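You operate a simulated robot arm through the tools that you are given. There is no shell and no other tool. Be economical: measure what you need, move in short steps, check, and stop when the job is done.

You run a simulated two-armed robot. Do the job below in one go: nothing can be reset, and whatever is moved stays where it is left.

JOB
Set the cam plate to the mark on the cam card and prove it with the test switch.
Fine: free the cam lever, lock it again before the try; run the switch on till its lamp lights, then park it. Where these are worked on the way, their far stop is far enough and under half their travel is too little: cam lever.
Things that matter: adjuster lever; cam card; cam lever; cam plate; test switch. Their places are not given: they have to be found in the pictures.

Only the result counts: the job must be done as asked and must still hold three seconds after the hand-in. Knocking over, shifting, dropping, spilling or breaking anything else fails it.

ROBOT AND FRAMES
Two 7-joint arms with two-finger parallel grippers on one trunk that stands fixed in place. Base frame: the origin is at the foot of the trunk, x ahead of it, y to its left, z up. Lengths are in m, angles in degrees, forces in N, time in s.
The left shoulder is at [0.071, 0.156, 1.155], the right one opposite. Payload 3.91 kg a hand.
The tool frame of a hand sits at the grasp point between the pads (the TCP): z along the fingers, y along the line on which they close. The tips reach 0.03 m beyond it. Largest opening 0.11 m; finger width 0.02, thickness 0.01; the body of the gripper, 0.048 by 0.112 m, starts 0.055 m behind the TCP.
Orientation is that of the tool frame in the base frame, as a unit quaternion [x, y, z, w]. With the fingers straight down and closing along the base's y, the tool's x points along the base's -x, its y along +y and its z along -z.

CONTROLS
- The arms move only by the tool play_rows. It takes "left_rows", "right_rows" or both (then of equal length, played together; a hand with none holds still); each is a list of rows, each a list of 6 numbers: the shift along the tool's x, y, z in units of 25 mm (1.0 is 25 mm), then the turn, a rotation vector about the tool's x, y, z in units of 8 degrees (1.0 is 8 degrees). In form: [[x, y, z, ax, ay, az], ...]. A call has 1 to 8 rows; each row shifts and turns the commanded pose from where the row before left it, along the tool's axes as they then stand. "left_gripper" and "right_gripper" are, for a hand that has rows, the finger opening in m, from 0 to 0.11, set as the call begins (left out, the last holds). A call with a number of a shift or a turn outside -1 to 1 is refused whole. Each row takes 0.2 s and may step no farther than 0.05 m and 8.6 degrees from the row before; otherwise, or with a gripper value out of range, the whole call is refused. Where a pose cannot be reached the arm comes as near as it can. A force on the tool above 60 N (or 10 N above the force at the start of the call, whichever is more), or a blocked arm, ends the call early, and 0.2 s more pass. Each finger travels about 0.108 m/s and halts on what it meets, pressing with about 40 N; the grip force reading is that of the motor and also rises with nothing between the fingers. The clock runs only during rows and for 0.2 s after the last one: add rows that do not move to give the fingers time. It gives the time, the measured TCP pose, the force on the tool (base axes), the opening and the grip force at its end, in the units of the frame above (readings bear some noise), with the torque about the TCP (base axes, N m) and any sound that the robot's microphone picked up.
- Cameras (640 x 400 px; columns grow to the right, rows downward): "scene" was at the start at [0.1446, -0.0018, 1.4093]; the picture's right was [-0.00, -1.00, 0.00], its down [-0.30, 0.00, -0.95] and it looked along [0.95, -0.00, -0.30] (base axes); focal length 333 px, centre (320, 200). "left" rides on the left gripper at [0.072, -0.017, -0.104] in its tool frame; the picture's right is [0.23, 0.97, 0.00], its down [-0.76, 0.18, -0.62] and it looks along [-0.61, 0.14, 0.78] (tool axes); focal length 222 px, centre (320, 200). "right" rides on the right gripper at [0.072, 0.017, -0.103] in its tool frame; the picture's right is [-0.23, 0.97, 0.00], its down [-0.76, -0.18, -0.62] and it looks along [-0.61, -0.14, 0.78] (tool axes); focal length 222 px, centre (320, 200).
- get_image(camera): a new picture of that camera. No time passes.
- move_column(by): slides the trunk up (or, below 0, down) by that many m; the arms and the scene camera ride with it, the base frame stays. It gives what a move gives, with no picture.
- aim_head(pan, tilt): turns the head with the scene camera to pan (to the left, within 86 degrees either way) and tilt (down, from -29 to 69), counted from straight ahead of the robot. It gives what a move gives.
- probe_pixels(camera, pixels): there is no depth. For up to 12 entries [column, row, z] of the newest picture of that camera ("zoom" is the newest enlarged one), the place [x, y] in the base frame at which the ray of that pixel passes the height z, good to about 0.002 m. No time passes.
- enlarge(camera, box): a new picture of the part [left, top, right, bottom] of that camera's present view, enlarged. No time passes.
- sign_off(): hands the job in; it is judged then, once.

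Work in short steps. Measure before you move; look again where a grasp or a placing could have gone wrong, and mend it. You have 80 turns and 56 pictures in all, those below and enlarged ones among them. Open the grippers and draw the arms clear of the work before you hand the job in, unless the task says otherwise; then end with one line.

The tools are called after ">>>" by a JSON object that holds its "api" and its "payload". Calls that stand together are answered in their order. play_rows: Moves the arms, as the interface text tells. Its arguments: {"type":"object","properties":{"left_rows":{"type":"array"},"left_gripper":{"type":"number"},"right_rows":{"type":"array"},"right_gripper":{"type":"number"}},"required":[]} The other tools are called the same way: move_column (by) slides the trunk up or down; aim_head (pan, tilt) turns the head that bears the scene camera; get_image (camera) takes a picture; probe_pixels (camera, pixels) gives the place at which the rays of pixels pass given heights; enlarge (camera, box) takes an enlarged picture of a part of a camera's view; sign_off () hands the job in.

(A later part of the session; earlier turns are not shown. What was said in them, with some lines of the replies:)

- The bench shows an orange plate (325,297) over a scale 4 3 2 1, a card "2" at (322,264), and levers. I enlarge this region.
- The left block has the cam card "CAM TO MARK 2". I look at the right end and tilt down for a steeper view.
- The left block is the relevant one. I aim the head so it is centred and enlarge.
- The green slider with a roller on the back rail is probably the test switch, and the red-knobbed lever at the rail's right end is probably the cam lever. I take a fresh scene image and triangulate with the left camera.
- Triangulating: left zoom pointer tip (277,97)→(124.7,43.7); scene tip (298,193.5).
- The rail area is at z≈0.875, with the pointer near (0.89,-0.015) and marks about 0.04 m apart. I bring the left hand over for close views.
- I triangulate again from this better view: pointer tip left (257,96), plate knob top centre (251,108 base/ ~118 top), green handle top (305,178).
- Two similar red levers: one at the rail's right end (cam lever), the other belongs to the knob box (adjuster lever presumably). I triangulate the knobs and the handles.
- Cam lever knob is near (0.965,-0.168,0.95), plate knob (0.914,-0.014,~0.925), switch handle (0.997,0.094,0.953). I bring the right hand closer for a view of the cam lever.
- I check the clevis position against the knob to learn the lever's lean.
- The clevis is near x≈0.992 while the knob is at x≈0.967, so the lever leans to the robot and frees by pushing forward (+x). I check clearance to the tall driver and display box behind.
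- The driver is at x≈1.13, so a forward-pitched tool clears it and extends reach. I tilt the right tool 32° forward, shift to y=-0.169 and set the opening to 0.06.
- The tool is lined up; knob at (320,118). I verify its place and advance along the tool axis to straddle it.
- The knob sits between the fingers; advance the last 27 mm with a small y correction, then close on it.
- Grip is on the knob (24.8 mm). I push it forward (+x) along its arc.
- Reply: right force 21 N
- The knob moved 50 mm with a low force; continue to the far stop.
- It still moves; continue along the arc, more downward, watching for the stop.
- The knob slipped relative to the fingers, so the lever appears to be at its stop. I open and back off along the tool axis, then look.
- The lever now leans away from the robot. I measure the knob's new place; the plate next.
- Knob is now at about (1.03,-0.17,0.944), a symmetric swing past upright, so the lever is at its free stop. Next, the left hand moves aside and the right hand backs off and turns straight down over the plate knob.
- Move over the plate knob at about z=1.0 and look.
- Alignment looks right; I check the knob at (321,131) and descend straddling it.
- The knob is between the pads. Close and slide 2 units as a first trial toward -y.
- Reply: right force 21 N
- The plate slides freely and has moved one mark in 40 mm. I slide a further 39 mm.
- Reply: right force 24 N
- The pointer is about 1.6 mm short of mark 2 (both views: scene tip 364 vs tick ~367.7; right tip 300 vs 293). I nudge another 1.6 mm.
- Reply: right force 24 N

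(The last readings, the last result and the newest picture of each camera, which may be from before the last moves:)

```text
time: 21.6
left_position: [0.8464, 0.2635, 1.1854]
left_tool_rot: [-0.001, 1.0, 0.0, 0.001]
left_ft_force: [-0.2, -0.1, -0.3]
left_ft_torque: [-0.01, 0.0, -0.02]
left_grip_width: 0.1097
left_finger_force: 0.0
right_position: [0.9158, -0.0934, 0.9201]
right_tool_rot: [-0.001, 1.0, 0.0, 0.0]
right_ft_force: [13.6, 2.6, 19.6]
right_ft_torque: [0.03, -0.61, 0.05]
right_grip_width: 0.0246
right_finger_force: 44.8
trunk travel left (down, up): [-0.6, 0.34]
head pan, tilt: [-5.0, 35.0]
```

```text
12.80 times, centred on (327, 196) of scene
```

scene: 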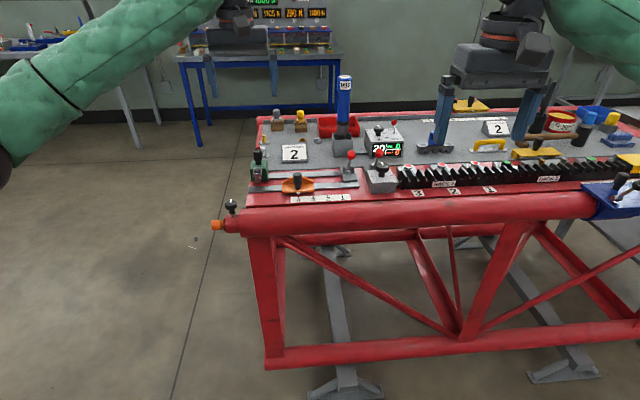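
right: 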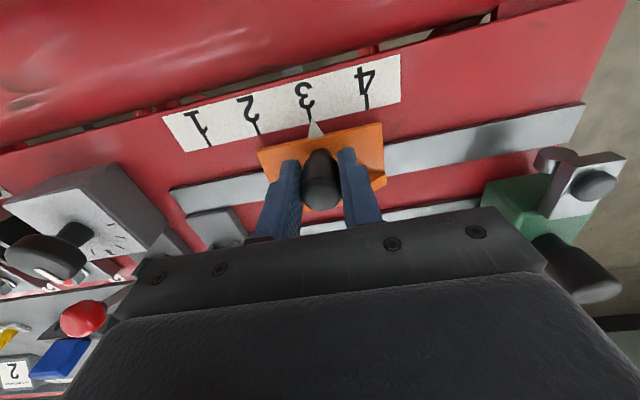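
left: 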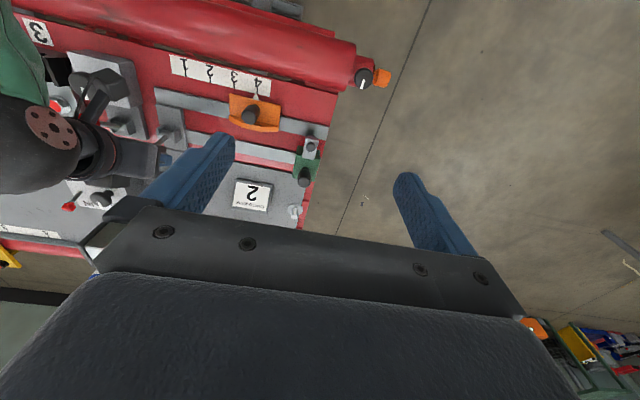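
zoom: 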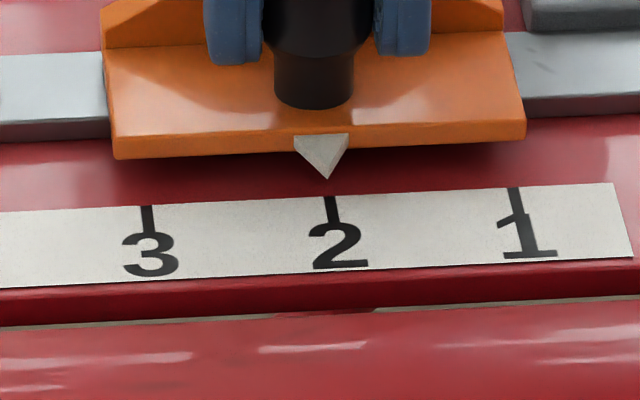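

The pointer is on mark 2 in both views. I release, lift straight up, and check it stayed.

>>> {"api": "play_rows", "payload": {"right_rows": [[0, 0, 0, 0, 0, 0], [0, 0, 0, 0, 0, 0], [0, 0, -0.8, 0, 0, 0], [0, 0, -1, 0, 0, 0], [0, 0, -1, 0, 0, 0], [0, 0, -1, 0, 0, 0], [0, 0, -1, 0, 0, 0], [0, 0, -1, 0, 0, 0]], "right_gripper": 0.06}}

>>> {"api": "enlarge", "payload": {"camera": "scene", "box": [302, 180, 352, 211]}}

```text
time: 23.4
left_position: [0.8467, 0.264, 1.1857]
left_tool_rot: [-0.001, 1.0, 0.0, 0.0]
left_ft_force: [-0.1, -0.4, 0.1]
left_ft_torque: [-0.04, -0.01, -0.01]
left_grip_width: 0.1102
left_finger_force: 0.1
right_position: [0.9152, -0.0949, 1.0655]
right_tool_rot: [0.0, 1.0, 0.0, -0.001]
right_ft_force: [0.2, -0.1, -0.6]
right_ft_torque: [-0.01, -0.02, -0.01]
right_grip_width: 0.0601
right_finger_force: 0.0
trunk travel left (down, up): [-0.6, 0.34]
head pan, tilt: [-5.0, 35.0]
```

```text
12.80 times, centred on (327, 196) of scene
```

zoom: 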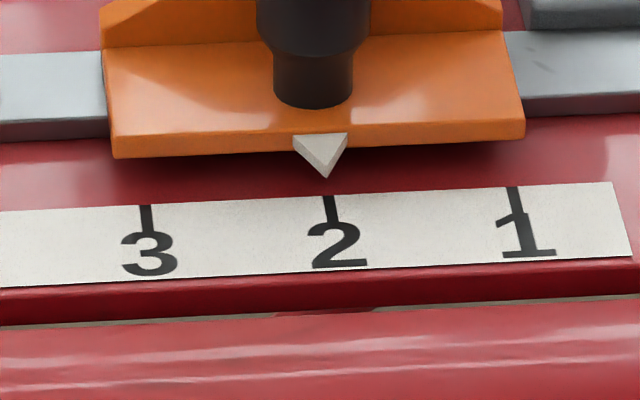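

The plate stayed on 2. Now tilt the right hand again and approach the lever knob at (1.03,-0.17,0.944).

>>> {"api": "play_rows", "payload": {"right_rows": [[0, -0.75, 0, 0, -1, 0], [0, -0.75, 0, 0, -1, 0], [0, -0.75, 0, 0, -1, 0], [0, -0.75, 0, 0, -1, 0], [-0.66, 0, 0.8, 0, 0, 0], [-0.66, 0, 0.8, 0, 0, 0], [0, 0, 1, 0, 0, 0], [0, 0, 0.8, 0, 0, 0]]}}

>>> {"api": "get_image", "payload": {"camera": "right"}}

```text
time: 25.2
left_position: [0.848, 0.2639, 1.1844]
left_tool_rot: [0.0, 1.0, 0.001, -0.001]
left_ft_force: [0.8, 0.4, -0.9]
left_ft_torque: [0.01, 0.01, 0.01]
left_grip_width: 0.11
left_finger_force: 0.1
right_position: [0.9893, -0.1689, 1.009]
right_tool_rot: [-0.001, 0.961, 0.001, 0.276]
right_ft_force: [-0.4, -0.1, -0.5]
right_ft_torque: [-0.01, 0.02, -0.05]
right_grip_width: 0.0602
right_finger_force: 0.1
trunk travel left (down, up): [-0.6, 0.34]
head pan, tilt: [-5.0, 35.0]
```

```text
20 pictures are left
```

right: 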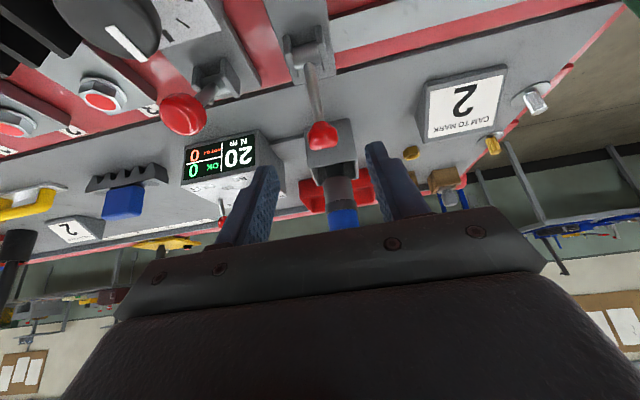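

Knob is centred at (322,134). Advance 76 mm and close.

>>> {"api": "play_rows", "payload": {"right_rows": [[0, 0, 1, 0, 0, 0], [0, 0, 1, 0, 0, 0], [0, 0, 1, 0, 0, 0], [0, 0, 0, 0, 0, 0]]}}

>>> {"api": "play_rows", "payload": {"right_rows": [[0, 0, 0, 0, 0, 0], [0, 0, 0, 0, 0, 0], [0, 0, 0, 0, 0, 0]], "right_gripper": 0.015}}

>>> {"api": "get_image", "payload": {"camera": "right"}}

```text
time: 26.2
left_position: [0.8479, 0.2638, 1.1849]
left_tool_rot: [-0.001, 1.0, 0.0, 0.0]
left_ft_force: [0.4, -0.5, 0.1]
left_ft_torque: [0.0, -0.02, 0.01]
left_grip_width: 0.11
left_finger_force: 0.0
right_position: [1.0273, -0.1692, 0.946]
right_tool_rot: [0.0, 0.961, 0.0, 0.276]
right_ft_force: [-0.2, -0.2, 0.2]
right_ft_torque: [-0.02, 0.01, -0.02]
right_grip_width: 0.0599
right_finger_force: 0.1
trunk travel left (down, up): [-0.6, 0.34]
head pan, tilt: [-5.0, 35.0]
```

```text
time: 27.0
left_position: [0.8466, 0.2631, 1.1857]
left_tool_rot: [-0.001, 1.0, 0.0, -0.001]
left_ft_force: [0.4, 0.1, -0.4]
left_ft_torque: [-0.01, 0.02, -0.02]
left_grip_width: 0.1101
left_finger_force: 0.1
right_position: [1.0284, -0.1686, 0.9449]
right_tool_rot: [-0.001, 0.961, 0.0, 0.275]
right_ft_force: [0.4, 3.7, -0.8]
right_ft_torque: [0.02, -0.06, 0.0]
right_grip_width: 0.0248
right_finger_force: 44.7
trunk travel left (down, up): [-0.6, 0.34]
head pan, tilt: [-5.0, 35.0]
```

```text
19 pictures are left
```

right: 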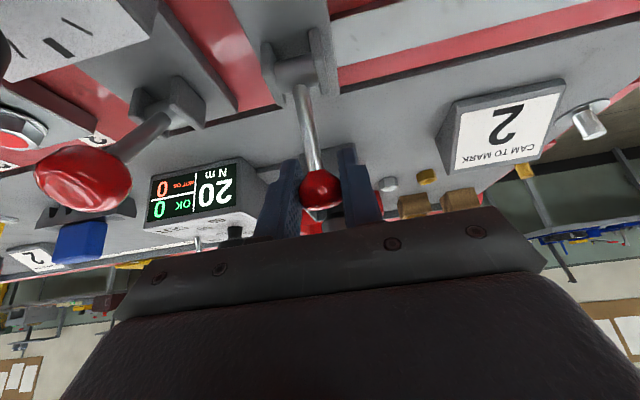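

Gripped (24.8 mm). I swing it back along the arc to its lock stop with slight overtravel.

>>> {"api": "play_rows", "payload": {"right_rows": [[0.39, 0, -0.57, 0, 0, 0], [0.52, 0, -0.42, 0, 0, 0], [0.58, 0, -0.32, 0, 0, 0], [0.57, 0, -0.22, 0, 0, 0], [0.27, 0, -0.03, 0, 0, 0], [0, 0, 0, 0, 0, 0]]}}

>>> {"api": "get_image", "payload": {"camera": "right"}}

```text
time: 28.4
left_position: [0.848, 0.2643, 1.1851]
left_tool_rot: [-0.001, 1.0, -0.001, 0.0]
left_ft_force: [0.0, 0.8, -0.2]
left_ft_torque: [0.01, -0.03, 0.01]
left_grip_width: 0.11
left_finger_force: 0.0
right_position: [0.9585, -0.1698, 0.9471]
right_tool_rot: [0.0, 0.961, -0.001, 0.276]
right_ft_force: [-1.5, 0.3, -0.5]
right_ft_torque: [0.0, 0.0, 0.03]
right_grip_width: 0.0154
right_finger_force: 0.0
trunk travel left (down, up): [-0.6, 0.34]
head pan, tilt: [-5.0, 35.0]
```

```text
18 pictures are left
```

right: 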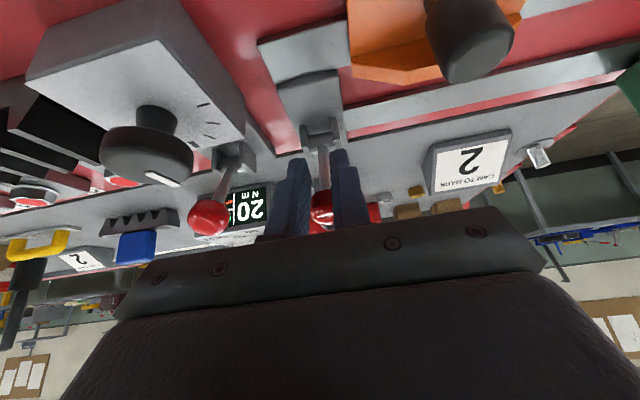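

The fingers slipped past the knob (width 0.0154, no force). I open, back off and see where the lever is.

>>> {"api": "play_rows", "payload": {"right_rows": [[0, 0, -1, 0, 0, 0], [0, 0, -1, 0, 0, 0], [0, 0, -1, 0, 0, 0]]}}

>>> {"api": "play_rows", "payload": {"right_rows": [[0, 0, 0, 0, 0, 0], [0, 0, 0, 0, 0, 0]], "right_gripper": 0.06}}

>>> {"api": "get_image", "payload": {"camera": "right"}}

```text
time: 29.2
left_position: [0.8478, 0.2635, 1.1852]
left_tool_rot: [0.0, 1.0, 0.0, 0.0]
left_ft_force: [-0.6, -0.3, -0.2]
left_ft_torque: [0.02, 0.0, -0.01]
left_grip_width: 0.1099
left_finger_force: 0.1
right_position: [0.9181, -0.1692, 1.0123]
right_tool_rot: [-0.001, 0.961, 0.001, 0.276]
right_ft_force: [0.0, 0.0, -0.6]
right_ft_torque: [0.0, 0.0, -0.02]
right_grip_width: 0.0153
right_finger_force: 0.0
trunk travel left (down, up): [-0.6, 0.34]
head pan, tilt: [-5.0, 35.0]
```

```text
time: 29.8
left_position: [0.8471, 0.264, 1.1845]
left_tool_rot: [0.0, 1.0, 0.0, -0.001]
left_ft_force: [0.0, -0.7, -0.5]
left_ft_torque: [-0.02, 0.0, 0.03]
left_grip_width: 0.1102
left_finger_force: 0.1
right_position: [0.919, -0.1701, 1.012]
right_tool_rot: [0.0, 0.961, 0.0, 0.275]
right_ft_force: [-0.1, -0.1, -0.7]
right_ft_torque: [0.01, 0.0, 0.01]
right_grip_width: 0.0599
right_finger_force: 0.1
trunk travel left (down, up): [-0.6, 0.34]
head pan, tilt: [-5.0, 35.0]
```

```text
17 pictures are left
```

right: 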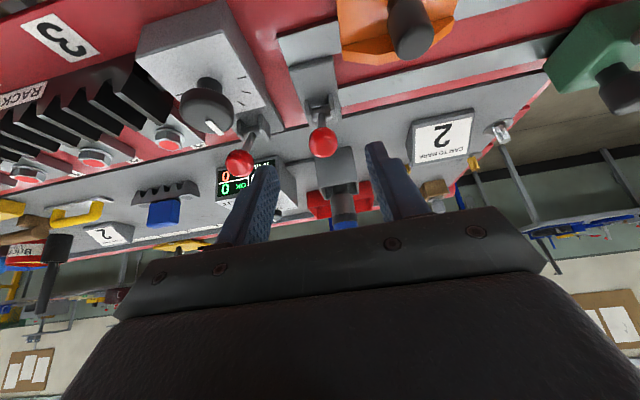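

>>> {"api": "probe_pixels", "payload": {"camera": "right", "pixels": [[322, 142, 0.94], [322, 142, 0.945], [322, 142, 0.95], [240, 163, 0.95]]}}

>>> {"api": "enlarge", "payload": {"camera": "scene", "box": [290, 130, 390, 192]}}

```text
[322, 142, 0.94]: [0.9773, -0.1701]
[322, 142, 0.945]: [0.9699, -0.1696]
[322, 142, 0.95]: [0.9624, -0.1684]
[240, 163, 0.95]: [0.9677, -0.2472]
```

```text
6.40 times, centred on (340, 161) of scene
```

zoom: 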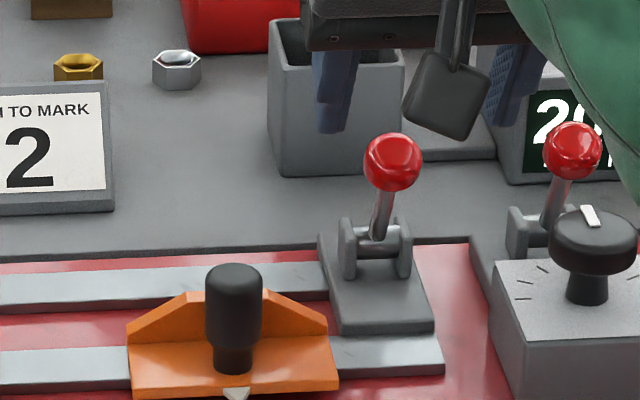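

The lever is back at its original stop (scene 351.4,155.1 vs 350.9,155.3) and the plate is still on 2. The right hand withdraws while the left tilts and lines up with the switch handle at y≈0.094.

>>> {"api": "play_rows", "payload": {"right_rows": [[0, 0, -1, 0, 0, 0], [0, 0, -1, 0, 0, 0], [0, 0, -1, 0, 0, 0], [0.5, -1, -0.5, 0, 1, 0], [1, -1, 0, 0, 1, 0], [1, -1, 0, 0, 1, 0], [1, -1, 0, 0, 1, 0], [1, -1, 0, 0, 0, 0]], "left_rows": [[0, -1, 0, 0, -1, 0], [0, -1, 0, 0, -1, 0], [0, -1, 0, 0, -1, 0], [0, -1, 0, 0, -1, 0], [0, -1, 0, 0, 0, 0], [0, -1, 0, 0, 0, 0], [0, -0.8, 0.5, 0, 0, 0], [0, 0, 1, 0, 0, 0]], "left_gripper": 0.06}}

>>> {"api": "play_rows", "payload": {"left_rows": [[0, 0, 1, 0, 0, 0], [0, 0, 1, 0, 0, 0], [0, 0, 1, 0, 0, 0], [0, 0, 1, 0, 0, 0], [0, 0, 1, 0, 0, 0]], "right_rows": [[1, -1, 0, 0, 0, 0], [1, 0, 0, 0, 0, 0], [1, 0, 0, 0, 0, 0], [0, 0, 0, 0, 0, 0], [0, 0, 0, 0, 0, 0]]}}

>>> {"api": "get_image", "payload": {"camera": "left"}}

>>> {"api": "enlarge", "payload": {"camera": "scene", "box": [230, 120, 390, 220]}}

```text
time: 31.6
left_position: [0.8648, 0.093, 1.1519]
left_tool_rot: [-0.001, 0.961, 0.0, 0.275]
left_ft_force: [-0.4, 0.5, -0.8]
left_ft_torque: [-0.03, 0.02, -0.02]
left_grip_width: 0.0602
left_finger_force: 0.2
right_position: [0.7663, -0.2972, 1.058]
right_tool_rot: [-0.001, 1.0, 0.0, -0.001]
right_ft_force: [0.9, 0.3, 0.1]
right_ft_torque: [0.01, 0.02, -0.02]
right_grip_width: 0.0597
right_finger_force: 0.2
trunk travel left (down, up): [-0.6, 0.34]
head pan, tilt: [-5.0, 35.0]
```

```text
time: 32.8
left_position: [0.9314, 0.093, 1.0467]
left_tool_rot: [0.0, 0.962, 0.0, 0.275]
left_ft_force: [-0.5, 0.6, 0.0]
left_ft_torque: [0.08, -0.01, 0.03]
left_grip_width: 0.0602
left_finger_force: 0.1
right_position: [0.6885, -0.3207, 1.0564]
right_tool_rot: [0.0, 1.0, 0.0, -0.001]
right_ft_force: [-0.4, -0.1, 0.2]
right_ft_torque: [0.0, -0.01, 0.0]
right_grip_width: 0.0601
right_finger_force: 0.1
trunk travel left (down, up): [-0.6, 0.34]
head pan, tilt: [-5.0, 35.0]
```

```text
15 pictures are left
```

left: 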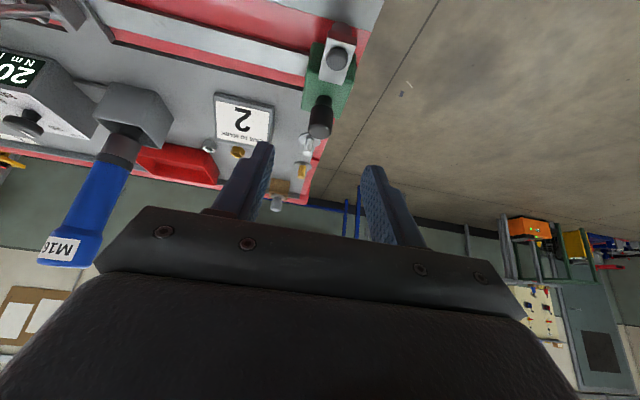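

```text
4.00 times, centred on (310, 170) of scene
```

zoom: 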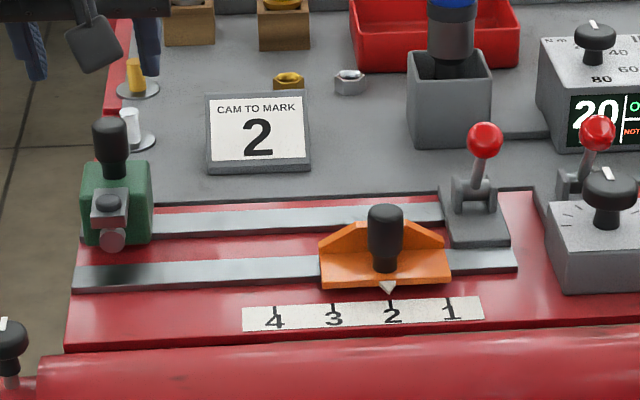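

All good. I measure the handle top (left (319,128), zoom (109,124)).

>>> {"api": "probe_pixels", "payload": {"camera": "left", "pixels": [[319, 127, 0.94], [319, 127, 0.95], [319, 127, 0.96], [321, 101, 0.93]]}}

>>> {"api": "probe_pixels", "payload": {"camera": "zoom", "pixels": [[109, 124, 0.94], [109, 124, 0.95], [109, 124, 0.96]]}}

```text
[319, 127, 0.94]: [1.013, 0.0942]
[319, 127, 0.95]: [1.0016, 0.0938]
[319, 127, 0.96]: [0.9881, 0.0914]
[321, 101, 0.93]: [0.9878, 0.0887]
```

```text
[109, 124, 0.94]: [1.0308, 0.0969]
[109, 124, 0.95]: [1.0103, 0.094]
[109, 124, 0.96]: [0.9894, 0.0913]
```

Handle top is at (0.991,0.092,0.958). Advance 117 mm to TCP (0.99,0.092,0.945) and close.

>>> {"api": "play_rows", "payload": {"left_rows": [[0.1, 0, 1, 0, 0, 0], [0.07, 0, 1, 0, 0, 0], [0, 0, 1, 0, 0, 0], [0, 0, 1, 0, 0, 0], [0, 0, 0.6, 0, 0, 0]]}}

>>> {"api": "play_rows", "payload": {"left_rows": [[0, 0, 0, 0, 0, 0], [0, 0, 0, 0, 0, 0], [0, 0, 0, 0, 0, 0]], "left_gripper": 0.015}}

>>> {"api": "get_image", "payload": {"camera": "left"}}

>>> {"api": "enlarge", "payload": {"camera": "scene", "box": [230, 120, 390, 220]}}

```text
time: 34.0
left_position: [0.9891, 0.0911, 0.9463]
left_tool_rot: [0.0, 0.961, 0.0, 0.276]
left_ft_force: [-0.3, 0.0, 0.1]
left_ft_torque: [0.0, -0.01, 0.01]
left_grip_width: 0.0602
left_finger_force: 0.0
right_position: [0.6895, -0.3208, 1.056]
right_tool_rot: [0.0, 1.0, 0.001, 0.0]
right_ft_force: [0.8, 0.6, 0.2]
right_ft_torque: [-0.04, -0.01, 0.0]
right_grip_width: 0.06
right_finger_force: 0.1
trunk travel left (down, up): [-0.6, 0.34]
head pan, tilt: [-5.0, 35.0]
```

```text
time: 34.8
left_position: [0.9882, 0.091, 0.9453]
left_tool_rot: [0.0, 0.961, 0.0, 0.275]
left_ft_force: [-0.4, 2.3, -0.4]
left_ft_torque: [0.05, -0.32, 0.05]
left_grip_width: 0.0245
left_finger_force: 45.0
right_position: [0.69, -0.3207, 1.0571]
right_tool_rot: [0.0, 1.0, -0.001, 0.0]
right_ft_force: [0.3, 1.0, 0.3]
right_ft_torque: [-0.01, 0.02, 0.0]
right_grip_width: 0.0598
right_finger_force: 0.0
trunk travel left (down, up): [-0.6, 0.34]
head pan, tilt: [-5.0, 35.0]
```

```text
13 pictures are left
```

left: 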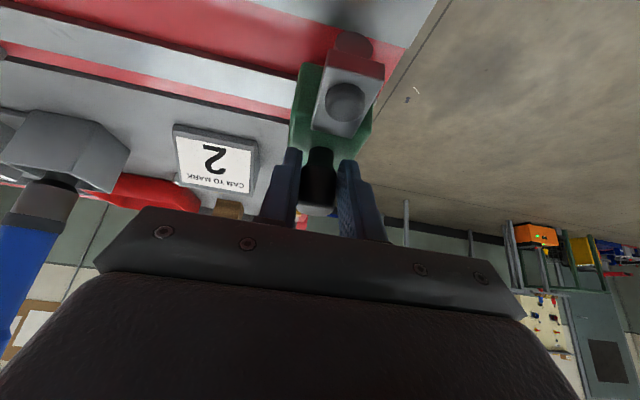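

```text
4.00 times, centred on (310, 170) of scene
```

zoom: 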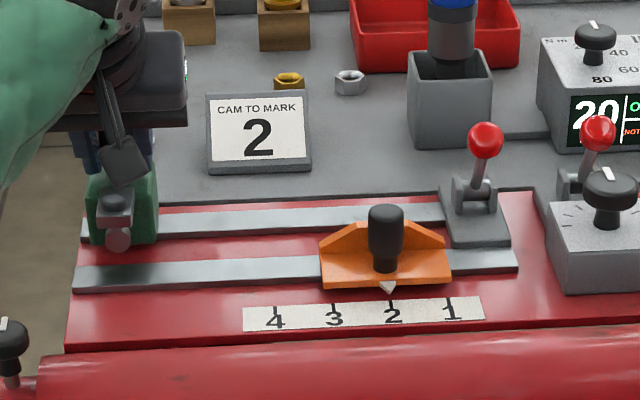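

Grip is on the handle; the lamp dome is at left (345,100), unlit. I slide the switch 75 mm toward the cam.

>>> {"api": "play_rows", "payload": {"left_rows": [[0, -0.4, 0, 0, 0, 0], [0, -0.5, 0, 0, 0, 0], [0, -0.5, 0, 0, 0, 0], [0, -0.5, 0, 0, 0, 0], [0, -0.5, 0, 0, 0, 0], [0, -0.5, 0, 0, 0, 0]]}}

>>> {"api": "enlarge", "payload": {"camera": "scene", "box": [230, 120, 390, 220]}}

```text
time: 36.2
left_position: [0.9887, 0.0177, 0.9464]
left_tool_rot: [0.0, 0.962, 0.0, 0.274]
left_ft_force: [-23.4, -0.6, -12.7]
left_ft_torque: [0.0, 0.48, 0.0]
left_grip_width: 0.0245
left_finger_force: 45.1
right_position: [0.6886, -0.3206, 1.058]
right_tool_rot: [0.0, 1.0, 0.0, 0.0]
right_ft_force: [-0.5, -0.1, 0.9]
right_ft_torque: [-0.02, 0.02, 0.01]
right_grip_width: 0.0601
right_finger_force: 0.1
trunk travel left (down, up): [-0.6, 0.34]
head pan, tilt: [-5.0, 35.0]
```

```text
4.00 times, centred on (310, 170) of scene
```

zoom: 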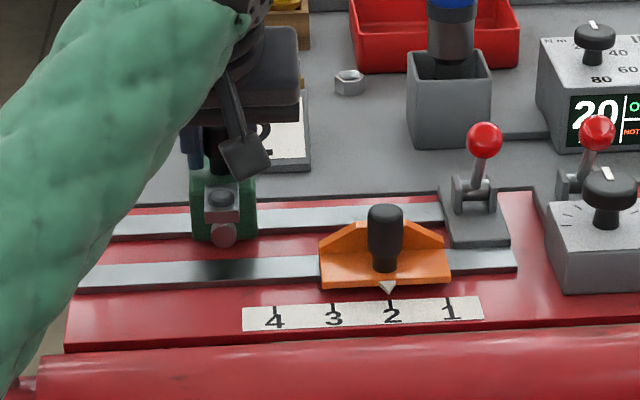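

Lamp still dark; the cam ramp begins about 65 mm further on. Slide 60 mm.

>>> {"api": "play_rows", "payload": {"left_rows": [[0, -0.4, 0, 0, 0, 0], [0, -0.5, 0, 0, 0, 0], [0, -0.5, 0, 0, 0, 0], [0, -0.5, 0, 0, 0, 0], [0, -0.5, 0, 0, 0, 0]]}}

>>> {"api": "get_image", "payload": {"camera": "left"}}

```text
time: 37.4
left_position: [0.991, -0.0412, 0.9474]
left_tool_rot: [0.0, 0.961, 0.001, 0.276]
left_ft_force: [-26.9, -1.2, -16.9]
left_ft_torque: [0.1, 1.07, 0.1]
left_grip_width: 0.0245
left_finger_force: 45.0
right_position: [0.6885, -0.3213, 1.0574]
right_tool_rot: [0.0, 1.0, 0.0, 0.001]
right_ft_force: [0.3, -0.6, -0.2]
right_ft_torque: [0.02, 0.03, 0.0]
right_grip_width: 0.0601
right_finger_force: 0.1
trunk travel left (down, up): [-0.6, 0.34]
head pan, tilt: [-5.0, 35.0]
```

```text
10 pictures are left
```

left: 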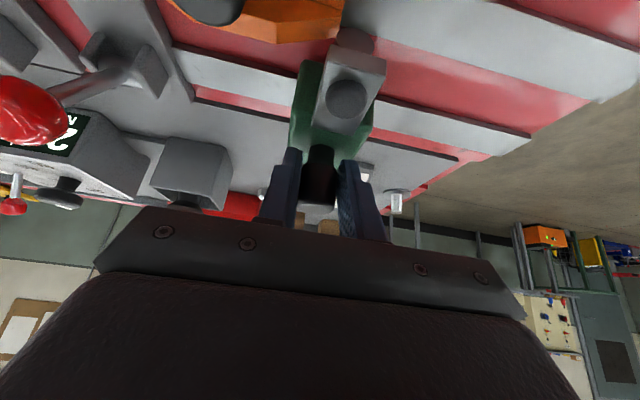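

Roller is at the ramp start, lamp dark. Continue 20 mm in small steps.

>>> {"api": "play_rows", "payload": {"left_rows": [[0, -0.27, 0, 0, 0, 0], [0, -0.27, 0, 0, 0, 0], [0, -0.26, 0, 0, 0, 0]]}}

>>> {"api": "enlarge", "payload": {"camera": "left", "box": [200, 0, 440, 150]}}

```text
time: 38.2
left_position: [0.9908, -0.058, 0.9472]
left_tool_rot: [-0.001, 0.961, 0.0, 0.276]
left_ft_force: [-12.3, 3.7, -6.0]
left_ft_torque: [0.04, 0.56, 0.08]
left_grip_width: 0.0245
left_finger_force: 45.0
right_position: [0.6887, -0.321, 1.0575]
right_tool_rot: [-0.001, 1.0, -0.001, 0.0]
right_ft_force: [-0.4, -0.5, 0.3]
right_ft_torque: [-0.02, -0.01, 0.02]
right_grip_width: 0.0599
right_finger_force: 0.0
trunk travel left (down, up): [-0.6, 0.34]
head pan, tilt: [-5.0, 35.0]
```

```text
2.67 times, centred on (320, 75) of left
```

zoom: 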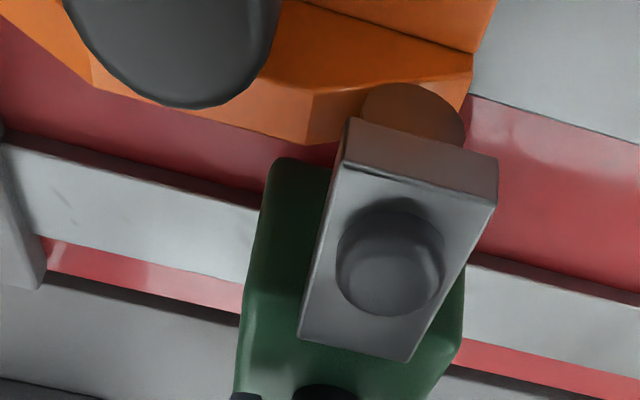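

The roller is on the slope, lamp dark still. Another 10 mm.

>>> {"api": "play_rows", "payload": {"left_rows": [[0, -0.2, 0, 0, 0, 0], [0, -0.2, 0, 0, 0, 0]]}}

>>> {"api": "enlarge", "payload": {"camera": "left", "box": [200, 0, 440, 150]}}

```text
time: 38.8
left_position: [0.9911, -0.0698, 0.9472]
left_tool_rot: [-0.001, 0.961, 0.001, 0.276]
left_ft_force: [4.2, 0.9, 0.5]
left_ft_torque: [0.09, 0.59, 0.05]
left_grip_width: 0.0242
left_finger_force: 44.6
right_position: [0.6895, -0.3202, 1.0582]
right_tool_rot: [0.001, 1.0, 0.0, 0.0]
right_ft_force: [-0.1, 0.6, 0.7]
right_ft_torque: [0.03, 0.04, 0.03]
right_grip_width: 0.0599
right_finger_force: 0.0
trunk travel left (down, up): [-0.6, 0.34]
head pan, tilt: [-5.0, 35.0]
```

```text
2.67 times, centred on (320, 75) of left
```

zoom: 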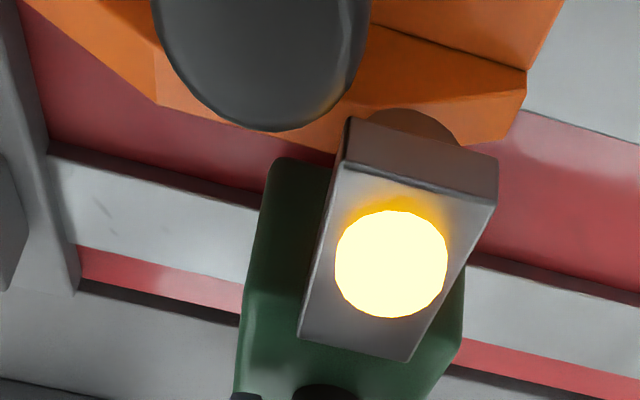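

The lamp is lit. Now park: slide the switch back to its start.

>>> {"api": "play_rows", "payload": {"left_rows": [[0, 0.4, 0, 0, 0, 0], [0, 0.8, 0, 0, 0, 0], [0, 0.9, 0, 0, 0, 0], [0, 0.9, 0, 0, 0, 0], [0, 0.9, 0, 0, 0, 0], [0, 0.9, 0, 0, 0, 0], [0, 0.9, 0, 0, 0, 0], [0, 0.7, 0, 0, 0, 0]]}}

>>> {"api": "play_rows", "payload": {"left_rows": [[0, 0.06, 0, 0, 0, 0], [0, 0.06, 0, 0, 0, 0], [0, 0, 0, 0, 0, 0]]}}

>>> {"api": "enlarge", "payload": {"camera": "scene", "box": [230, 120, 390, 220]}}

```text
time: 40.6
left_position: [0.9893, 0.0901, 0.946]
left_tool_rot: [-0.001, 0.961, 0.0, 0.277]
left_ft_force: [19.4, 0.5, 4.2]
left_ft_torque: [-0.07, -0.03, 0.12]
left_grip_width: 0.0246
left_finger_force: 44.9
right_position: [0.6894, -0.3208, 1.0564]
right_tool_rot: [0.0, 1.0, 0.0, -0.001]
right_ft_force: [0.7, 0.3, 0.0]
right_ft_torque: [-0.01, -0.01, -0.03]
right_grip_width: 0.0598
right_finger_force: 0.0
trunk travel left (down, up): [-0.6, 0.34]
head pan, tilt: [-5.0, 35.0]
```

```text
time: 41.4
left_position: [0.9901, 0.0916, 0.9469]
left_tool_rot: [0.0, 0.961, 0.0, 0.277]
left_ft_force: [32.2, -0.7, 15.4]
left_ft_torque: [-0.05, -0.83, -0.03]
left_grip_width: 0.025
left_finger_force: 44.5
right_position: [0.6905, -0.32, 1.0568]
right_tool_rot: [0.0, 1.0, 0.0, 0.0]
right_ft_force: [-0.1, 0.5, -0.6]
right_ft_torque: [0.01, 0.0, 0.0]
right_grip_width: 0.0598
right_finger_force: 0.0
trunk travel left (down, up): [-0.6, 0.34]
head pan, tilt: [-5.0, 35.0]
```

```text
4.00 times, centred on (310, 170) of scene
```

zoom: 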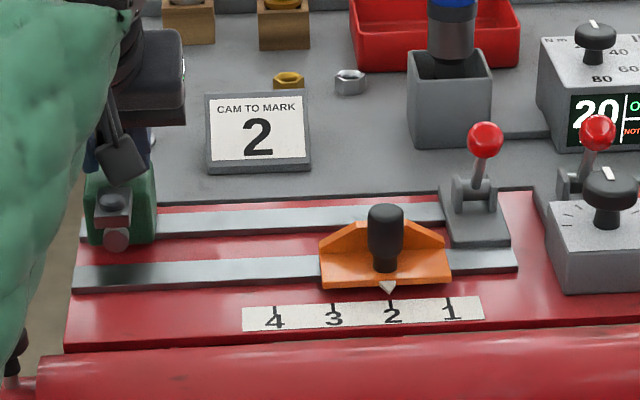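

Roller at (116,238) versus original (112,238): about 3 mm short. Push 4 mm further to park.

>>> {"api": "play_rows", "payload": {"left_rows": [[0, 0.08, 0, 0, 0, 0], [0, 0.06, 0, 0, 0, 0], [0, 0, 0, 0, 0, 0]]}}

>>> {"api": "enlarge", "payload": {"camera": "scene", "box": [230, 120, 390, 220]}}

```text
time: 42.2
left_position: [0.9893, 0.0941, 0.9472]
left_tool_rot: [0.0, 0.961, 0.0, 0.275]
left_ft_force: [23.1, -4.9, 13.7]
left_ft_torque: [-0.12, -0.73, -0.12]
left_grip_width: 0.0245
left_finger_force: 44.5
right_position: [0.6902, -0.3204, 1.0566]
right_tool_rot: [-0.001, 1.0, 0.0, -0.001]
right_ft_force: [-0.4, 0.3, 0.3]
right_ft_torque: [-0.02, 0.02, 0.01]
right_grip_width: 0.0599
right_finger_force: 0.0
trunk travel left (down, up): [-0.6, 0.34]
head pan, tilt: [-5.0, 35.0]
```

```text
4.00 times, centred on (310, 170) of scene
```

zoom: 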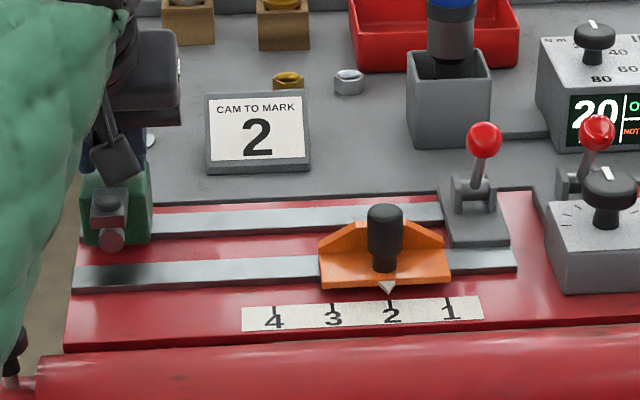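

The roller is back at (111,238), its start. Release and back the left hand out along the tool axis.

>>> {"api": "play_rows", "payload": {"left_rows": [[0, 0, 0, 0, 0, 0], [0, 0, 0, 0, 0, 0], [0, 0, -0.5, 0, 0, 0], [0, 0, -1, 0, 0, 0], [0, 0, -1, 0, 0, 0], [0, 0, -1, 0, 0, 0], [0, 0, -1, 0, 0, 0], [0, 0, -1, 0, 0, 0]], "left_gripper": 0.06}}

>>> {"api": "play_rows", "payload": {"left_rows": [[0, 0, -1, 0, 0, 0], [0, 0, -1, 0, 0, 0], [0, 1, -1, 0, 0, 0], [0, 1, -1, 0, 0, 0], [0, 1, 0, 0, 0, 0], [0, 1, 0, 0, 0, 0], [0, 1, 0, 0, 0, 0], [0, 1, 0, 0, 0, 0]], "left_gripper": 0.11}}

>>> {"api": "enlarge", "payload": {"camera": "scene", "box": [230, 120, 390, 220]}}

>>> {"api": "enlarge", "payload": {"camera": "scene", "box": [302, 180, 352, 211]}}

```text
time: 44.0
left_position: [0.9152, 0.0959, 1.0632]
left_tool_rot: [0.0, 0.961, 0.0, 0.275]
left_ft_force: [-0.5, -0.4, 0.4]
left_ft_torque: [-0.03, 0.01, 0.0]
left_grip_width: 0.0597
left_finger_force: 0.1
right_position: [0.6893, -0.32, 1.0567]
right_tool_rot: [0.0, 1.0, 0.0, 0.0]
right_ft_force: [0.0, 1.0, -0.7]
right_ft_torque: [0.02, 0.01, -0.01]
right_grip_width: 0.06
right_finger_force: 0.0
trunk travel left (down, up): [-0.6, 0.34]
head pan, tilt: [-5.0, 35.0]
```

```text
time: 45.8
left_position: [0.8641, 0.2512, 1.1477]
left_tool_rot: [-0.001, 0.962, 0.0, 0.275]
left_ft_force: [0.0, 0.1, -0.2]
left_ft_torque: [-0.01, -0.02, -0.05]
left_grip_width: 0.1098
left_finger_force: 0.1
right_position: [0.6894, -0.3201, 1.0579]
right_tool_rot: [-0.001, 1.0, 0.0, -0.001]
right_ft_force: [0.0, -0.1, 0.1]
right_ft_torque: [0.01, -0.04, 0.03]
right_grip_width: 0.0601
right_finger_force: 0.0
trunk travel left (down, up): [-0.6, 0.34]
head pan, tilt: [-5.0, 35.0]
```

```text
4.00 times, centred on (310, 170) of scene
```

zoom: 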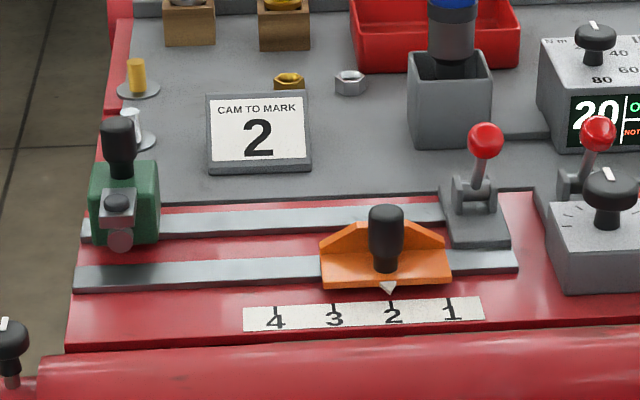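

```text
12.80 times, centred on (327, 196) of scene
```

zoom: 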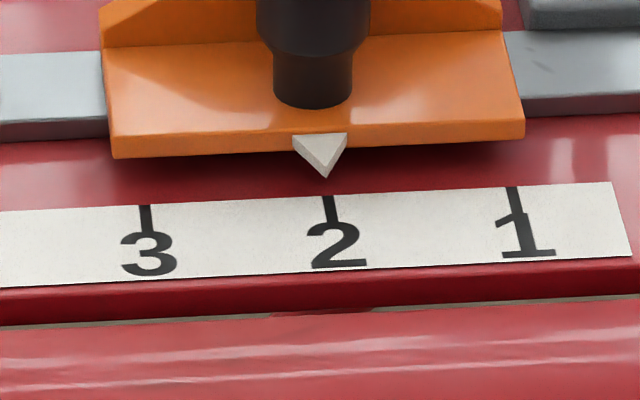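

Plate and lever are right, but releasing dragged the switch about 4–5 mm (roller now at 119 vs 112). I'll nudge it home with closed fingers from its right side.

>>> {"api": "play_rows", "payload": {"left_rows": [[0, -1, 0, 0, 0, 0], [0, -1, 0, 0, 0, 0], [0, -1, 0, 0, 0, 0], [0, -1, 0, 0, 0, 0], [0, -1, 0, 0, 0, 0], [0, -1, 0, 0, 0, 0], [0, -1, 0, 0, 0, 0], [0, -1, 0, 0, 0, 0]], "left_gripper": 0}}

>>> {"api": "play_rows", "payload": {"left_rows": [[0, 0, 1, 0, 0, 0], [0, 0, 1, 0, 0, 0], [0, 0, 1, 0, 0, 0], [0, 0, 1, 0, 0, 0], [0, 0, 1, 0, 0, 0], [0, 0, 1, 0, 0, 0], [0, 0, 1, 0, 0, 0]]}}

>>> {"api": "get_image", "payload": {"camera": "left"}}

```text
time: 47.6
left_position: [0.864, 0.0465, 1.1492]
left_tool_rot: [0.0, 0.961, 0.001, 0.275]
left_ft_force: [0.5, 0.6, -0.1]
left_ft_torque: [0.0, -0.02, 0.03]
left_grip_width: 0.0
left_finger_force: 37.6
right_position: [0.6893, -0.3203, 1.0572]
right_tool_rot: [0.0, 1.0, 0.0, 0.0]
right_ft_force: [0.1, 0.1, 0.1]
right_ft_torque: [0.0, 0.02, 0.01]
right_grip_width: 0.06
right_finger_force: 0.1
trunk travel left (down, up): [-0.6, 0.34]
head pan, tilt: [-5.0, 35.0]
```

```text
time: 49.2
left_position: [0.956, 0.0467, 0.9996]
left_tool_rot: [0.001, 0.961, 0.0, 0.275]
left_ft_force: [-0.1, -0.3, -0.5]
left_ft_torque: [0.0, -0.03, -0.01]
left_grip_width: 0.0
left_finger_force: 38.1
right_position: [0.6902, -0.3207, 1.0564]
right_tool_rot: [-0.001, 1.0, 0.0, -0.002]
right_ft_force: [-0.1, -0.2, 0.5]
right_ft_torque: [-0.01, 0.0, 0.03]
right_grip_width: 0.0599
right_finger_force: 0.0
trunk travel left (down, up): [-0.6, 0.34]
head pan, tilt: [-5.0, 35.0]
```

```text
3 pictures are left
```

left: 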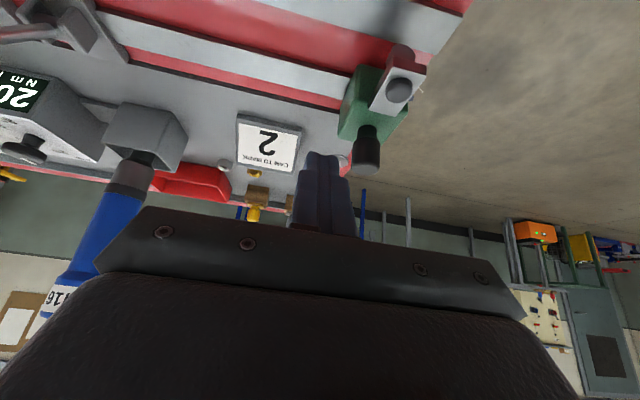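

I measure the handle's position (top at (366,162)) before pushing.

>>> {"api": "probe_pixels", "payload": {"camera": "left", "pixels": [[367, 163, 0.955], [367, 163, 0.96], [398, 90, 0.93], [403, 55, 0.91]]}}

>>> {"api": "probe_pixels", "payload": {"camera": "scene", "pixels": [[259.3, 150.5, 0.958], [257.3, 150.5, 0.958]]}}

```text
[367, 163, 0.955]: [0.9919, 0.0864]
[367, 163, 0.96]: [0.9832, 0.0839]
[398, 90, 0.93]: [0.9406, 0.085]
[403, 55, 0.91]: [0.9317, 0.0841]
```

```text
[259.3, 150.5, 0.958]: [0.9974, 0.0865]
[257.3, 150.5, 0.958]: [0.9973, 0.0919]
```

Handle is at y≈0.0865, needing about +5 mm. Advance in beside it and push to contact in small steps.

>>> {"api": "play_rows", "payload": {"left_rows": [[0, 0, 1, 0, 0, 0], [0, 0, 1, 0, 0, 0], [0, 0, 0.5, 0, 0, 0], [0, 0.5, 0, 0, 0, 0], [0, 0.2, 0, 0, 0, 0]]}}

>>> {"api": "play_rows", "payload": {"left_rows": [[0, 0.08, 0, 0, 0, 0], [0, 0.08, 0, 0, 0, 0]]}}

>>> {"api": "play_rows", "payload": {"left_rows": [[0, 0.08, 0, 0, 0, 0], [0, 0, 0, 0, 0, 0]]}}

```text
time: 50.4
left_position: [0.9905, 0.0644, 0.948]
left_tool_rot: [0.0, 0.961, 0.0, 0.275]
left_ft_force: [0.4, -1.0, 0.6]
left_ft_torque: [-0.03, -0.03, -0.03]
left_grip_width: 0.0001
left_finger_force: 37.7
right_position: [0.6904, -0.3218, 1.057]
right_tool_rot: [0.0, 1.0, 0.001, -0.001]
right_ft_force: [0.3, -0.6, -0.3]
right_ft_torque: [-0.01, -0.02, -0.02]
right_grip_width: 0.0602
right_finger_force: 0.1
trunk travel left (down, up): [-0.6, 0.34]
head pan, tilt: [-5.0, 35.0]
```

```text
time: 51.0
left_position: [0.99, 0.0679, 0.9483]
left_tool_rot: [-0.001, 0.961, 0.0, 0.276]
left_ft_force: [-0.8, -2.1, -0.2]
left_ft_torque: [0.01, -0.02, 0.01]
left_grip_width: 0.0
left_finger_force: 37.3
right_position: [0.6894, -0.3198, 1.0575]
right_tool_rot: [0.0, 1.0, 0.0, 0.0]
right_ft_force: [0.8, -0.7, 0.1]
right_ft_torque: [0.03, -0.02, -0.02]
right_grip_width: 0.0599
right_finger_force: 0.1
trunk travel left (down, up): [-0.6, 0.34]
head pan, tilt: [-5.0, 35.0]
```

```text
time: 51.6
left_position: [0.9894, 0.069, 0.9473]
left_tool_rot: [0.0, 0.962, 0.0, 0.275]
left_ft_force: [0.8, -2.0, 0.4]
left_ft_torque: [0.03, 0.02, -0.04]
left_grip_width: 0.0
left_finger_force: 37.2
right_position: [0.6889, -0.3208, 1.0566]
right_tool_rot: [0.0, 1.0, -0.001, 0.0]
right_ft_force: [0.4, 0.0, 0.1]
right_ft_torque: [0.0, 0.02, -0.02]
right_grip_width: 0.0601
right_finger_force: 0.0
trunk travel left (down, up): [-0.6, 0.34]
head pan, tilt: [-5.0, 35.0]
```

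Contact force of -2 N in y shows it is pushing. One more millimetre, then look.

>>> {"api": "play_rows", "payload": {"left_rows": [[0, 0.05, 0, 0, 0, 0], [0, 0, 0, 0, 0, 0]]}}

>>> {"api": "enlarge", "payload": {"camera": "scene", "box": [230, 120, 390, 220]}}

```text
time: 52.2
left_position: [0.9896, 0.0704, 0.9473]
left_tool_rot: [0.001, 0.961, -0.001, 0.275]
left_ft_force: [0.2, -6.3, 1.1]
left_ft_torque: [0.01, -0.04, -0.06]
left_grip_width: 0.0
left_finger_force: 37.8
right_position: [0.6892, -0.3212, 1.0572]
right_tool_rot: [-0.001, 1.0, 0.0, 0.001]
right_ft_force: [-1.4, -0.6, 0.3]
right_ft_torque: [0.01, 0.02, -0.01]
right_grip_width: 0.06
right_finger_force: 0.1
trunk travel left (down, up): [-0.6, 0.34]
head pan, tilt: [-5.0, 35.0]
```

```text
4.00 times, centred on (310, 170) of scene
```

zoom: 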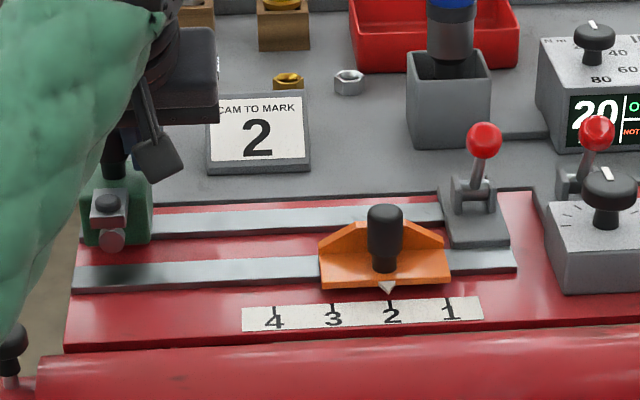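

Force rose to 6 N at its stop and the roller is home at (111,238). Withdraw: first away in -y, then back along the tool axis.

>>> {"api": "play_rows", "payload": {"left_rows": [[0, -0.5, 0, 0, 0, 0], [0, -0.4, 0, 0, 0, 0], [0, 0, -1, 0, 0, 0], [0, 0, -1, 0, 0, 0], [0, 0, -1, 0, 0, 0], [0, 0, -1, 0, 0, 0], [0, 0, -1, 0, 0, 0], [0, 0, -1, 0, 0, 0]]}}

>>> {"api": "play_rows", "payload": {"left_rows": [[0, 0, -1, 0, 0, 0], [0, 0, -1, 0, 0, 0], [0, 1, -1, 0, 0, 0], [0, 1, 0, 0, 0, 0], [0, 1, 0, 0, 0, 0], [0, 1, 0, 0, 0, 0], [0, 1, 0, 0, 0, 0], [0, 1, 0, 0, 0, 0]], "left_gripper": 0.11}}

>>> {"api": "enlarge", "payload": {"camera": "scene", "box": [230, 120, 390, 220]}}

```text
time: 54.0
left_position: [0.9114, 0.0471, 1.0777]
left_tool_rot: [-0.001, 0.961, 0.0, 0.275]
left_ft_force: [-0.2, -0.3, 0.0]
left_ft_torque: [0.02, -0.01, -0.02]
left_grip_width: 0.0
left_finger_force: 37.9
right_position: [0.6896, -0.3213, 1.0571]
right_tool_rot: [-0.001, 1.0, 0.0, 0.0]
right_ft_force: [-0.7, 0.2, 0.1]
right_ft_torque: [0.0, -0.02, 0.0]
right_grip_width: 0.06
right_finger_force: 0.0
trunk travel left (down, up): [-0.6, 0.34]
head pan, tilt: [-5.0, 35.0]
```

```text
time: 55.8
left_position: [0.8709, 0.1983, 1.1385]
left_tool_rot: [-0.001, 0.961, 0.001, 0.276]
left_ft_force: [0.2, 0.3, -0.2]
left_ft_torque: [-0.02, 0.01, 0.03]
left_grip_width: 0.1099
left_finger_force: 0.0
right_position: [0.6891, -0.3202, 1.0579]
right_tool_rot: [0.0, 1.0, 0.0, 0.0]
right_ft_force: [-0.7, 0.4, 1.9]
right_ft_torque: [0.01, -0.01, -0.01]
right_grip_width: 0.0598
right_finger_force: 0.2
trunk travel left (down, up): [-0.6, 0.34]
head pan, tilt: [-5.0, 35.0]
```

```text
4.00 times, centred on (310, 170) of scene
```

zoom: 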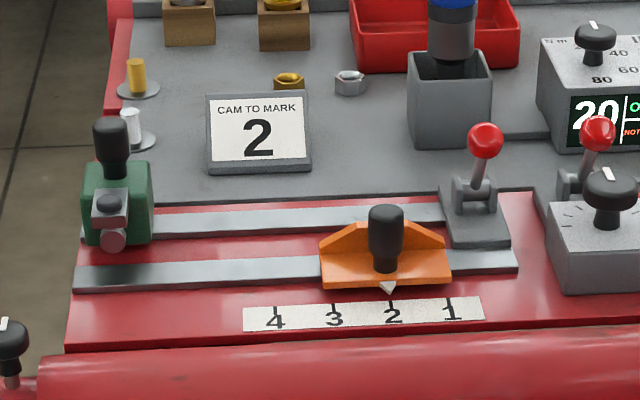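

The switch is parked at its start (112,239), the plate points at 2, the lever is back, and both hands are open and clear. I hand in.

>>> {"api": "sign_off", "payload": {}}

```text
The job is handed in.
```

The cam plate is set to mark 2 and locked again. The test switch was run on until its lamp lit, then parked, and the job is handed in.
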